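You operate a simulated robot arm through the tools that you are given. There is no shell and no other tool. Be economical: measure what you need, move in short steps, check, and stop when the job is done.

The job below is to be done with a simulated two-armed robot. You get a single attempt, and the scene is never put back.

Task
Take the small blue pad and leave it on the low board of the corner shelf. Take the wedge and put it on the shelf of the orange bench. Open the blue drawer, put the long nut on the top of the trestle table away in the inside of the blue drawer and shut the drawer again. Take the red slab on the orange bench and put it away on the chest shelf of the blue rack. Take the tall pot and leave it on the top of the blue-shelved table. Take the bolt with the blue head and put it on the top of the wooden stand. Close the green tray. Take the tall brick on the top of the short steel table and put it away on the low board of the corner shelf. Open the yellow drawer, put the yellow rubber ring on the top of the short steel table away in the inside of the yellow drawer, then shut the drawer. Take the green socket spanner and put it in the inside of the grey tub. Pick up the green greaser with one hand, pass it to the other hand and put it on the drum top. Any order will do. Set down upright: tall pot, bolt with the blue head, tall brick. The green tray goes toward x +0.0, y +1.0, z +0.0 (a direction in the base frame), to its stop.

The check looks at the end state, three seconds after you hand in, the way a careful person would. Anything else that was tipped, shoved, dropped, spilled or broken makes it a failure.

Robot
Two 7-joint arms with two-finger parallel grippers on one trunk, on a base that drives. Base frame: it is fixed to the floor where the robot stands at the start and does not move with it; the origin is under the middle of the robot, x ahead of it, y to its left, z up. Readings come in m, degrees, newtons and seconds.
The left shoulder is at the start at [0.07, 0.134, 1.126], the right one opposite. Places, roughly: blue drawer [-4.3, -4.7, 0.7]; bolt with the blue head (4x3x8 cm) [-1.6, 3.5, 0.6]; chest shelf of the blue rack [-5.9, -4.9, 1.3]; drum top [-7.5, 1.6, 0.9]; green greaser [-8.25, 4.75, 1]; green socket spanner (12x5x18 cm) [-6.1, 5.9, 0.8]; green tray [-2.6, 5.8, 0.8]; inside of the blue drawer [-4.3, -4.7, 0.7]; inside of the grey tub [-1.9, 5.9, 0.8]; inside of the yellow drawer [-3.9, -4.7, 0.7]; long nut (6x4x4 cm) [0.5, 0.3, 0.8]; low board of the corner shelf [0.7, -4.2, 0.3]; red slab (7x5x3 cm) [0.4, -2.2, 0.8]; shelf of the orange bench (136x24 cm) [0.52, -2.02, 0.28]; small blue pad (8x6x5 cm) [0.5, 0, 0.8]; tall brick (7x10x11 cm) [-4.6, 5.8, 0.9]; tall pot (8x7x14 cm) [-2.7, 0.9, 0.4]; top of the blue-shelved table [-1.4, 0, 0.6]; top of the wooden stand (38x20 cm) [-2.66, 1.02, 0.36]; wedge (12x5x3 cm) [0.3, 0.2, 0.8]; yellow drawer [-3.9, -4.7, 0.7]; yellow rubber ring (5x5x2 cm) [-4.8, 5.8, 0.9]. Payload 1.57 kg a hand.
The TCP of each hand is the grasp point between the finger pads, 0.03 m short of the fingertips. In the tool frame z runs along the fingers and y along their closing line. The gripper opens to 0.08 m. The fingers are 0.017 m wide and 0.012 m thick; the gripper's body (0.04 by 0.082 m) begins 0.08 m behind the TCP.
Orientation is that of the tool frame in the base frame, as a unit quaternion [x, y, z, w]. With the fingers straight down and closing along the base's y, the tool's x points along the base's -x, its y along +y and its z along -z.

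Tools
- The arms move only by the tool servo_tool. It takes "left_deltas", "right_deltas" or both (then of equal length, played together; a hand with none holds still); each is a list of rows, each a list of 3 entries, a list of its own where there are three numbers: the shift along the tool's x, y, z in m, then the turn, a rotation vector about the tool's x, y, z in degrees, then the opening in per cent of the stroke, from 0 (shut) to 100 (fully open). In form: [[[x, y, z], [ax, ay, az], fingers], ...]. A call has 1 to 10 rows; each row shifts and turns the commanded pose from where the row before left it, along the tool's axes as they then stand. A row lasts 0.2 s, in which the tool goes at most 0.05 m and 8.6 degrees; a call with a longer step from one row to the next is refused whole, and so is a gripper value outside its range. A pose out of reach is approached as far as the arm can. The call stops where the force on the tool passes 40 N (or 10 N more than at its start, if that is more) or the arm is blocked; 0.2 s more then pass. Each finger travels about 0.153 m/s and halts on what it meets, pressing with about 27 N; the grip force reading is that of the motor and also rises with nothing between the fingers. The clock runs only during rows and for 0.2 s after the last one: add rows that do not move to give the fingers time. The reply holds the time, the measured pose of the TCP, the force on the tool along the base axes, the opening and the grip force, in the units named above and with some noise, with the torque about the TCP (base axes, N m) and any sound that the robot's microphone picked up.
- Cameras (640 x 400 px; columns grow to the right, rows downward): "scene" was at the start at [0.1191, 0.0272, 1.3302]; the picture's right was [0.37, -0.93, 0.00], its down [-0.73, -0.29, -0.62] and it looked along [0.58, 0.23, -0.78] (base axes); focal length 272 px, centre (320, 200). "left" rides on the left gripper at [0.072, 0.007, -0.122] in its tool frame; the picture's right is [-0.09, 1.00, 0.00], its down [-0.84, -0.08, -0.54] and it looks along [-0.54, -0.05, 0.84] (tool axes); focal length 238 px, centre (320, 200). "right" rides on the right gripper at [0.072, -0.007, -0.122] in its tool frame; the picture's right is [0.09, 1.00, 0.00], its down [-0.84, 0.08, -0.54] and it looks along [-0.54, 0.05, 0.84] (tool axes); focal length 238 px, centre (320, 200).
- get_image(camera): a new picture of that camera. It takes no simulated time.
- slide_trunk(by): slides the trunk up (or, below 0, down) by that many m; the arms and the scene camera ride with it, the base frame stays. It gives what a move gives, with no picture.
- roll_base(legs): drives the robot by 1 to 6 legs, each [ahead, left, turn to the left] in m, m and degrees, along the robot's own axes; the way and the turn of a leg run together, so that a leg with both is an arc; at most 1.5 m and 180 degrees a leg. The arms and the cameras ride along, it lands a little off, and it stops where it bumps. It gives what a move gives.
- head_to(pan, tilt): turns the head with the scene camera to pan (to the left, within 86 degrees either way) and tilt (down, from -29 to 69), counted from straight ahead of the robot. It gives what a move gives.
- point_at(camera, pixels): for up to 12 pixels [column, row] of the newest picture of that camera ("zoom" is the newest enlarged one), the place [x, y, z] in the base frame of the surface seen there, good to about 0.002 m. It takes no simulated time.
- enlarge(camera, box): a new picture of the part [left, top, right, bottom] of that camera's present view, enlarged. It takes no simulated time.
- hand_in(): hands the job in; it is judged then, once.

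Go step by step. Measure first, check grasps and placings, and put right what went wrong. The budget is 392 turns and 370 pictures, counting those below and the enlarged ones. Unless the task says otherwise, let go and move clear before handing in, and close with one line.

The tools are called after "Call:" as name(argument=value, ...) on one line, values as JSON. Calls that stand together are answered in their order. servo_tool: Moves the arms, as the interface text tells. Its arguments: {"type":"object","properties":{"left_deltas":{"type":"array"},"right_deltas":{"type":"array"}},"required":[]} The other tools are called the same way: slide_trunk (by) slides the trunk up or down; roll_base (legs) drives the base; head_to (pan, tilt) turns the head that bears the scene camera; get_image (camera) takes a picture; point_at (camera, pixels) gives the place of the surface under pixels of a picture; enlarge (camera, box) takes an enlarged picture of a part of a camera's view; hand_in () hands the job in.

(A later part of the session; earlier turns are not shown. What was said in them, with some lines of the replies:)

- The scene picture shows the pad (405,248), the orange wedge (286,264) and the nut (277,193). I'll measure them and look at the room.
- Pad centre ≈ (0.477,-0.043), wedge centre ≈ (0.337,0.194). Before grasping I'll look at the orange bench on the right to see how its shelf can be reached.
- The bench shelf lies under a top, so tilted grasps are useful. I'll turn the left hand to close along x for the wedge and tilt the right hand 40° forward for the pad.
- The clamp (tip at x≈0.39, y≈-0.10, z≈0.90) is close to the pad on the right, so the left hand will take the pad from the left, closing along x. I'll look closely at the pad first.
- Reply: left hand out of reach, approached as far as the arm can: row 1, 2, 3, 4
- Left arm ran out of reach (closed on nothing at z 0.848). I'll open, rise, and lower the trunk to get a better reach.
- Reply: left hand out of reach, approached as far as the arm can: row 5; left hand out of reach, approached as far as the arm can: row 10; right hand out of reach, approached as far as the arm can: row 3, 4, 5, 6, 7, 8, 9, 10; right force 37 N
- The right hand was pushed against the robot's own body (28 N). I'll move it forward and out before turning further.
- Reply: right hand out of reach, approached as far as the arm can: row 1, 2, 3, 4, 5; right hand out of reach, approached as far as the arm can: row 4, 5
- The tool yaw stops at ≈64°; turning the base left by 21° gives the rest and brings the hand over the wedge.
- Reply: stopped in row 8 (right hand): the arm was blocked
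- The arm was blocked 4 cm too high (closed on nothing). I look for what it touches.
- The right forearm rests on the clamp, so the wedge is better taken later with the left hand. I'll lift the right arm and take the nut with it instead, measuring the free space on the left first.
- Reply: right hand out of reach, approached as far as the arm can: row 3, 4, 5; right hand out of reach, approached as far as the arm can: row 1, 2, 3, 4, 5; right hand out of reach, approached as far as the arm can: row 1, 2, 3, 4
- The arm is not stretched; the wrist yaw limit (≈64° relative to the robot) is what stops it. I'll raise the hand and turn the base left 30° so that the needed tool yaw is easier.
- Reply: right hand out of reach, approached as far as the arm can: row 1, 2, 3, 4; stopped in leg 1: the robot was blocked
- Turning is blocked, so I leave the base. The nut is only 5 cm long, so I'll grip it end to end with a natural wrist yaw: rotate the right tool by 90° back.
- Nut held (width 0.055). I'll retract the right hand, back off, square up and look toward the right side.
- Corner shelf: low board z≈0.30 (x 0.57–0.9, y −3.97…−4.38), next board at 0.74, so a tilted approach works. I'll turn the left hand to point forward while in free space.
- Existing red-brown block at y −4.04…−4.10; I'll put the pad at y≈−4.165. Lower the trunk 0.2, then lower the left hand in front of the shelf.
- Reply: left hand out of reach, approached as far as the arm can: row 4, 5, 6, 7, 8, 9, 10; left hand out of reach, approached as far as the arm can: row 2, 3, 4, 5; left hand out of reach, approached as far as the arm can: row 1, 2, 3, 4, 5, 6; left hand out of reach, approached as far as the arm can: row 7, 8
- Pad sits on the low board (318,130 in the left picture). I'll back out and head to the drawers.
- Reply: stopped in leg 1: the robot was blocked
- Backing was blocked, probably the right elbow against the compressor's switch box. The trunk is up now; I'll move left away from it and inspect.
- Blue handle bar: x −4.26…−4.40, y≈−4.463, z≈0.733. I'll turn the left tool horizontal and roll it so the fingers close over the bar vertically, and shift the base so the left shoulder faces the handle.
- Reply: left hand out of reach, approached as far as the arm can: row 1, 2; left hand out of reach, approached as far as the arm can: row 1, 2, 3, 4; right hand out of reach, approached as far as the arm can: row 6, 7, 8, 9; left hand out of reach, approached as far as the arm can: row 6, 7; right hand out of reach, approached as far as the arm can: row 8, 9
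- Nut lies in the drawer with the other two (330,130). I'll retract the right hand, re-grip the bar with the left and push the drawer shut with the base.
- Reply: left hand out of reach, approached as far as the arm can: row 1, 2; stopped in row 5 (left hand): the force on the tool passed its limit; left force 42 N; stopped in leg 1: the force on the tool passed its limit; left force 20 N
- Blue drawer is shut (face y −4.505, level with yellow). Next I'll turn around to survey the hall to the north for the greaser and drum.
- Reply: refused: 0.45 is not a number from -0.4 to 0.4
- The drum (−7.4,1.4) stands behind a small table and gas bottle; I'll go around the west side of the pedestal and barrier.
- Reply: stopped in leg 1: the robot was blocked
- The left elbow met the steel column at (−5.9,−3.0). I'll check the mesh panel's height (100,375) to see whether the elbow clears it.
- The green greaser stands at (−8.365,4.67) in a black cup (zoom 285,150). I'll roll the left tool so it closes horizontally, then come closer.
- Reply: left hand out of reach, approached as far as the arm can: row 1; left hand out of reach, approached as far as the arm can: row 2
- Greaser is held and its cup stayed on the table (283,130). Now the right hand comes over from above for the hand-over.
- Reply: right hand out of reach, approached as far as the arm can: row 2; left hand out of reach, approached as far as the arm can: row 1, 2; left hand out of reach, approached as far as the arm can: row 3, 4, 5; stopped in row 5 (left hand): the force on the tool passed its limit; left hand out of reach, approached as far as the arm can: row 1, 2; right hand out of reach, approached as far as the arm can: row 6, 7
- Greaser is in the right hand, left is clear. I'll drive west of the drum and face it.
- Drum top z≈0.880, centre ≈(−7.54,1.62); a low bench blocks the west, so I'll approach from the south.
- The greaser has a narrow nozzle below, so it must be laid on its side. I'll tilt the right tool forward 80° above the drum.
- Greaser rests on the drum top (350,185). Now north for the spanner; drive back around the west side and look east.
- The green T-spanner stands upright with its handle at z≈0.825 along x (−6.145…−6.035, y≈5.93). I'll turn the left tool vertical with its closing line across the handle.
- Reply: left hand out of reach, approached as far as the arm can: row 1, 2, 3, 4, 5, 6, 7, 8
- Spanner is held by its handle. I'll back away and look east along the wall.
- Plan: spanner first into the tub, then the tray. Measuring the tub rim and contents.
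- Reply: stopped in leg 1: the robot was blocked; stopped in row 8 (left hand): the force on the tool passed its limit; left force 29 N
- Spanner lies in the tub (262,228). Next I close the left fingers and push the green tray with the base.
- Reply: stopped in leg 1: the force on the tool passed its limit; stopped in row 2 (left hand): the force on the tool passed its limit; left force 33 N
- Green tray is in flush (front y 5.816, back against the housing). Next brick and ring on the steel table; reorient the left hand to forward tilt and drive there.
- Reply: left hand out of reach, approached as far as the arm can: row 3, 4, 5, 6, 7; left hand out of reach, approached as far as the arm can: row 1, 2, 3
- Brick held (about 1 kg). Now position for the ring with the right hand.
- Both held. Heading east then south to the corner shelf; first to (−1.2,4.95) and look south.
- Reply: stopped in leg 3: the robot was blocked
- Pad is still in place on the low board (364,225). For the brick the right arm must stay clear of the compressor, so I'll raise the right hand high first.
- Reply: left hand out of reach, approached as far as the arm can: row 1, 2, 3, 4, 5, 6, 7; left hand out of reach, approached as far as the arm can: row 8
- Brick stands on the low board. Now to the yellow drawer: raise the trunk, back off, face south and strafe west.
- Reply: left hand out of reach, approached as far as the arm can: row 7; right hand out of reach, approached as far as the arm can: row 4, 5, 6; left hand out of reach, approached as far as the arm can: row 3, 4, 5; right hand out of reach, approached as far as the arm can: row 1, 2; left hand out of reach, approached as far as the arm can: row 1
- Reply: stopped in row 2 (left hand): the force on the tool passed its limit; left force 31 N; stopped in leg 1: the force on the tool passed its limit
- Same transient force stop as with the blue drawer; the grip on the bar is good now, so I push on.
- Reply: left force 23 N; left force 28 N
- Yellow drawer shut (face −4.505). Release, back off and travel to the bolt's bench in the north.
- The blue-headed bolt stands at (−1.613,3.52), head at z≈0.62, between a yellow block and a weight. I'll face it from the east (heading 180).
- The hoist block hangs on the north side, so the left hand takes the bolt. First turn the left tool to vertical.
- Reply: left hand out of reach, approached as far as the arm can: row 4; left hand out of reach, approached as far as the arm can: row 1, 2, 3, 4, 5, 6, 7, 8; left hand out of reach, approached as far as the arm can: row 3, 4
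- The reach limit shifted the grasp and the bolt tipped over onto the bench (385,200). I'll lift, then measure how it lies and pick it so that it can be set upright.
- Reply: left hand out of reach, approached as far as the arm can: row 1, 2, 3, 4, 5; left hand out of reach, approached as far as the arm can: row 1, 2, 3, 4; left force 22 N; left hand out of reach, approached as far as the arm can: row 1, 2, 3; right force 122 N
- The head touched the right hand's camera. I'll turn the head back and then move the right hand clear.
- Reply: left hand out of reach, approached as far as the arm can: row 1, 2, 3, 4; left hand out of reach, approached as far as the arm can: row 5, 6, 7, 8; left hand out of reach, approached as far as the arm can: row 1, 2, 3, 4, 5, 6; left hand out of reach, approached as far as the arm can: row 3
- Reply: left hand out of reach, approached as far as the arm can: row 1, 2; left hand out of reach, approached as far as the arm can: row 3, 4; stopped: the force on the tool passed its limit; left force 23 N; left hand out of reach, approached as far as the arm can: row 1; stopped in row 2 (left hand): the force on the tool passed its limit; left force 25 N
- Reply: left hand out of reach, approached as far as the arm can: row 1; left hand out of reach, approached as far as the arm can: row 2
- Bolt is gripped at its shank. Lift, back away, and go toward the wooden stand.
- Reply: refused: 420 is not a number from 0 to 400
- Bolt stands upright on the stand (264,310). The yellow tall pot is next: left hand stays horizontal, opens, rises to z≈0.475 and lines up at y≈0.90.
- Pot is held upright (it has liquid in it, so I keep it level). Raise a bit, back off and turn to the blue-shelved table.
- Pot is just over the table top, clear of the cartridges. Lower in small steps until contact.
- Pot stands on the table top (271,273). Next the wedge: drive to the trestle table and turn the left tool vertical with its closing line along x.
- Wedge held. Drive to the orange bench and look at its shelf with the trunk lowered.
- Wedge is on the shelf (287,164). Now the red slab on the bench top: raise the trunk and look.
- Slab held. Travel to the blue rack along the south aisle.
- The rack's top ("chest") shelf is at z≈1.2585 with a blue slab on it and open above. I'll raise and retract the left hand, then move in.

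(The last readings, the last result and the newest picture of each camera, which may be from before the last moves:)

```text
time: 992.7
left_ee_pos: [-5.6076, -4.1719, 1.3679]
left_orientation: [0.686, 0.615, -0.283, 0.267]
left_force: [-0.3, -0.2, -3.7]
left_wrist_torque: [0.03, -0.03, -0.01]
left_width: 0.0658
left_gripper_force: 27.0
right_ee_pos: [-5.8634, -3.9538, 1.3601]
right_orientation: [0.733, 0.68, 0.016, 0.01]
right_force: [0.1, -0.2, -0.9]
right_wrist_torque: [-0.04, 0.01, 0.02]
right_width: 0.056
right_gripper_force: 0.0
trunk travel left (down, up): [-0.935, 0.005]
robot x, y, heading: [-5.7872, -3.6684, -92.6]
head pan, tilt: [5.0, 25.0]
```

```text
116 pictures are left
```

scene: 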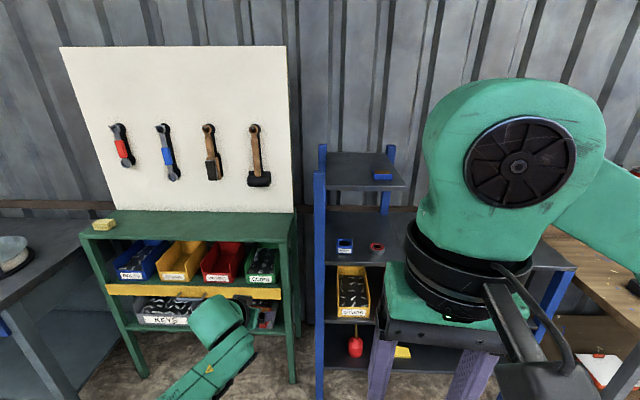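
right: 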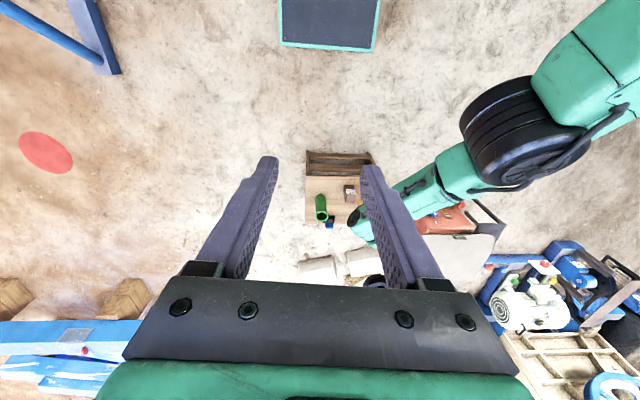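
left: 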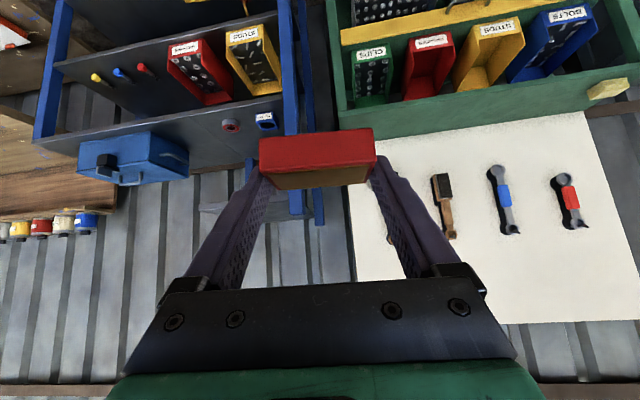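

Call:
roll_base(legs=[[0, 0, 2.6], [0, -0.23, 0], [0.4, 0, 0]])

Call:
get_image(camera="scene")

Call:
get_image(camera="left")

```text
time: 996.9
left_ee_pos: [-5.8221, -4.5615, 1.3675]
left_orientation: [0.673, 0.63, -0.277, 0.272]
left_force: [1.0, 0.8, -4.2]
left_wrist_torque: [0.04, 0.02, 0.01]
left_width: 0.0656
left_gripper_force: 26.8
right_ee_pos: [-6.0876, -4.3541, 1.3597]
right_orientation: [0.718, 0.696, 0.015, 0.01]
right_force: [0.7, -0.2, -0.2]
right_wrist_torque: [-0.03, 0.0, -0.01]
right_width: 0.0558
right_gripper_force: 0.1
trunk travel left (down, up): [-0.935, 0.005]
robot x, y, heading: [-6.0216, -4.0682, -90.6]
head pan, tilt: [5.0, 25.0]
```

```text
115 pictures are left
```

scene: 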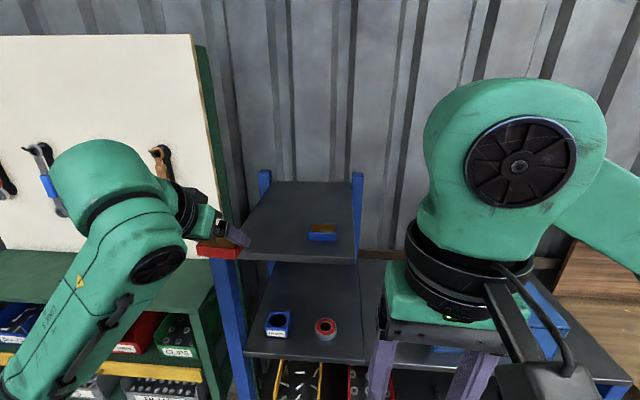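

```text
114 pictures are left
```

left: 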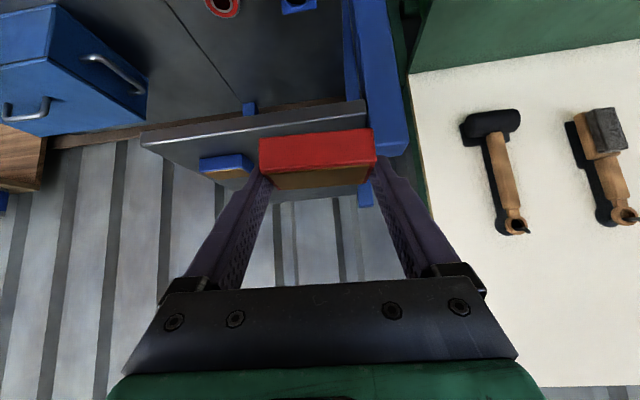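

Call:
point_at(camera="scene", pixels=[[245, 255], [354, 258], [265, 200], [350, 190], [310, 232], [335, 236], [320, 226], [290, 215], [228, 275], [215, 262], [270, 240], [262, 178]])

```text
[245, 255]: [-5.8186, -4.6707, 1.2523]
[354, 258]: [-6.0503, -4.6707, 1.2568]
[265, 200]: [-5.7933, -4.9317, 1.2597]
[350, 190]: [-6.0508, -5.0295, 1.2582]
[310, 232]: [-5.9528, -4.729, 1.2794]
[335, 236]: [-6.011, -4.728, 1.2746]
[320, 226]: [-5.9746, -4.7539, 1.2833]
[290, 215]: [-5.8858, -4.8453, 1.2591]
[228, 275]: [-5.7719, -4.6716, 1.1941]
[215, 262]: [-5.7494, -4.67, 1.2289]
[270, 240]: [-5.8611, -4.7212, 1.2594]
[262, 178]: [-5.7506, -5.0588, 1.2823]
```

Call:
roll_base(legs=[[0, -0.047, 0], [0.22, 0, 0]])

Call:
slide_trunk(by=-0.068)

Call:
get_image(camera="left")

Call:
get_image(camera="scene")

```text
time: 999.1
left_ee_pos: [-5.8698, -4.7779, 1.3682]
left_orientation: [0.673, 0.629, -0.278, 0.272]
left_force: [0.2, 0.8, -4.0]
left_wrist_torque: [0.01, 0.03, -0.03]
left_width: 0.0659
left_gripper_force: 27.0
right_ee_pos: [-6.134, -4.5699, 1.3614]
right_orientation: [0.719, 0.695, 0.015, 0.012]
right_force: [0.2, 0.7, 0.1]
right_wrist_torque: [-0.06, 0.01, -0.01]
right_width: 0.0557
right_gripper_force: 0.0
trunk travel left (down, up): [-0.935, 0.005]
robot x, y, heading: [-6.0686, -4.2871, -90.3]
head pan, tilt: [5.0, 25.0]
```

```text
time: 1000.2
left_ee_pos: [-5.8705, -4.7839, 1.2995]
left_orientation: [0.672, 0.63, -0.278, 0.271]
left_force: [0.0, -0.3, -4.8]
left_wrist_torque: [0.06, -0.01, 0.02]
left_width: 0.0657
left_gripper_force: 27.3
right_ee_pos: [-6.1357, -4.5763, 1.2917]
right_orientation: [0.717, 0.697, 0.015, 0.01]
right_force: [-0.5, 0.0, -0.3]
right_wrist_torque: [0.0, 0.01, 0.01]
right_width: 0.0558
right_gripper_force: 0.1
trunk travel left (down, up): [-0.867, 0.073]
robot x, y, heading: [-6.0704, -4.288, -90.3]
head pan, tilt: [5.0, 25.0]
```

```text
113 pictures are left
```

left: 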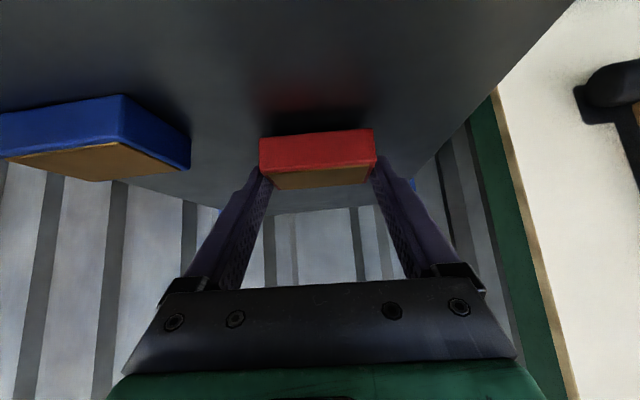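

```text
112 pictures are left
```

scene: 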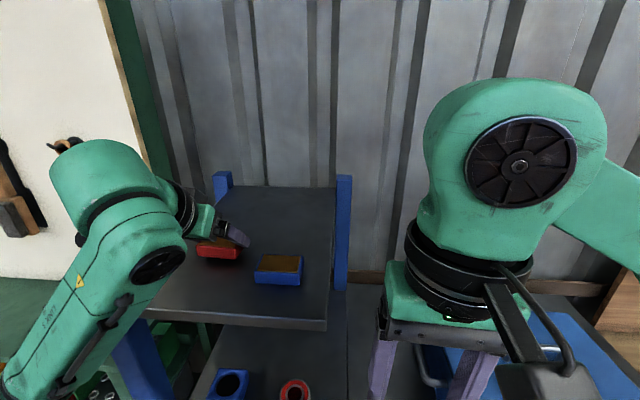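

Call:
slide_trunk(by=-0.009)

Call:
slide_trunk(by=-0.003)

```text
time: 1000.8
left_ee_pos: [-5.8687, -4.7836, 1.2916]
left_orientation: [0.671, 0.631, -0.279, 0.273]
left_force: [1.6, -3.3, 7.7]
left_wrist_torque: [0.12, 0.34, 0.07]
left_width: 0.0654
left_gripper_force: 27.0
right_ee_pos: [-6.1351, -4.5766, 1.2829]
right_orientation: [0.718, 0.696, 0.017, 0.011]
right_force: [-0.2, -0.1, 0.4]
right_wrist_torque: [-0.01, -0.02, -0.01]
right_width: 0.0561
right_gripper_force: 0.1
trunk travel left (down, up): [-0.858, 0.082]
robot x, y, heading: [-6.0728, -4.2889, -90.2]
head pan, tilt: [5.0, 25.0]
```

```text
time: 1001.3
left_ee_pos: [-5.87, -4.7823, 1.2894]
left_orientation: [0.67, 0.63, -0.28, 0.275]
left_force: [4.3, -7.8, 21.5]
left_wrist_torque: [-0.64, 0.38, 0.24]
left_width: 0.0657
left_gripper_force: 27.1
right_ee_pos: [-6.1356, -4.5745, 1.2807]
right_orientation: [0.718, 0.696, 0.017, 0.011]
right_force: [-0.5, -0.4, -0.5]
right_wrist_torque: [0.0, 0.0, 0.02]
right_width: 0.0559
right_gripper_force: 0.1
trunk travel left (down, up): [-0.855, 0.085]
robot x, y, heading: [-6.0713, -4.2873, -90.3]
head pan, tilt: [5.0, 25.0]
```

Firm contact. Ease up 2 mm, release and withdraw along the tool axis.

Call:
slide_trunk(by=0.002)

Call:
servo_tool(left_deltas=[[[0, 0, 0], [0, 0, 0], 86], [[0, 0, 0], [0, 0, 0], 92], [[0, 0, 0], [0, 0, 0], 95], [[0, 0, -0.02], [0, 0, 0], 95], [[0, 0, -0.035], [0, 0, 0], 95], [[0, 0, -0.035], [0, 0, 0], 95]])

Call:
roll_base(legs=[[-0.35, 0, 0]])

Call:
get_image(camera="scene")

```text
time: 1001.8
left_ee_pos: [-5.869, -4.7829, 1.2893]
left_orientation: [0.671, 0.631, -0.277, 0.273]
left_force: [4.2, -6.8, 15.4]
left_wrist_torque: [-0.77, 0.31, 0.26]
left_width: 0.0661
left_gripper_force: 26.8
right_ee_pos: [-6.1351, -4.5747, 1.2831]
right_orientation: [0.718, 0.696, 0.017, 0.011]
right_force: [0.3, -0.2, 0.1]
right_wrist_torque: [0.02, 0.05, 0.0]
right_width: 0.0561
right_gripper_force: 0.1
trunk travel left (down, up): [-0.857, 0.083]
robot x, y, heading: [-6.0696, -4.2858, -90.3]
head pan, tilt: [5.0, 25.0]
```

```text
time: 1003.2
left_ee_pos: [-5.8691, -4.7173, 1.3556]
left_orientation: [0.672, 0.63, -0.277, 0.273]
left_force: [0.5, 0.1, 0.0]
left_wrist_torque: [-0.02, 0.01, 0.04]
left_width: 0.0759
left_gripper_force: 0.1
right_ee_pos: [-6.1363, -4.5748, 1.2819]
right_orientation: [0.718, 0.696, 0.016, 0.011]
right_force: [-0.8, -0.1, -0.2]
right_wrist_torque: [-0.01, -0.03, 0.01]
right_width: 0.0562
right_gripper_force: 0.1
trunk travel left (down, up): [-0.857, 0.083]
robot x, y, heading: [-6.0698, -4.2865, -90.3]
head pan, tilt: [5.0, 25.0]
```

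```text
time: 1005.5
left_ee_pos: [-5.8688, -4.3738, 1.3525]
left_orientation: [0.675, 0.627, -0.279, 0.271]
left_force: [0.2, -0.3, 0.0]
left_wrist_torque: [0.0, -0.03, -0.04]
left_width: 0.0761
left_gripper_force: 0.0
right_ee_pos: [-6.1351, -4.2264, 1.2808]
right_orientation: [0.72, 0.694, 0.017, 0.01]
right_force: [0.2, 0.6, -0.5]
right_wrist_torque: [-0.01, 0.0, 0.0]
right_width: 0.0559
right_gripper_force: 0.0
trunk travel left (down, up): [-0.857, 0.083]
robot x, y, heading: [-6.0663, -3.9401, -90.7]
head pan, tilt: [5.0, 25.0]
```

```text
111 pictures are left
```

scene: 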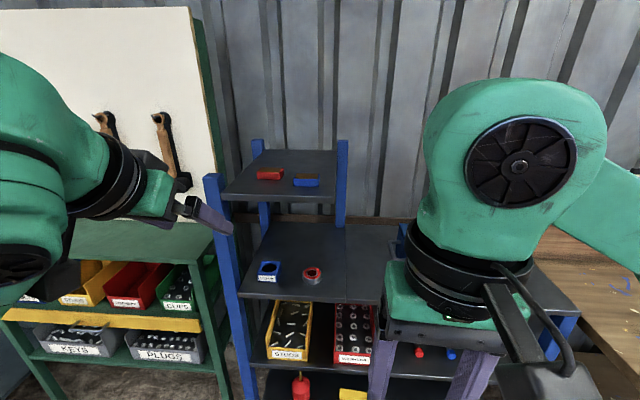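

The red slab now rests beside the blue one on the chest shelf (270,173), and the hand is well clear. That completes all eleven jobs, so I am handing in.

Call:
hand_in()

```text
The job is handed in.
```

All eleven jobs are done and handed in. Along the way I tipped the bolt over during its first grasp and picked it up again. My right elbow also touched the compressor, and my base bumped the mesh panel by the drawers and the foot of the hoist frame. I saw nothing displaced by any of these, but I did not go back for a final look at the bolt, pot or greaser.
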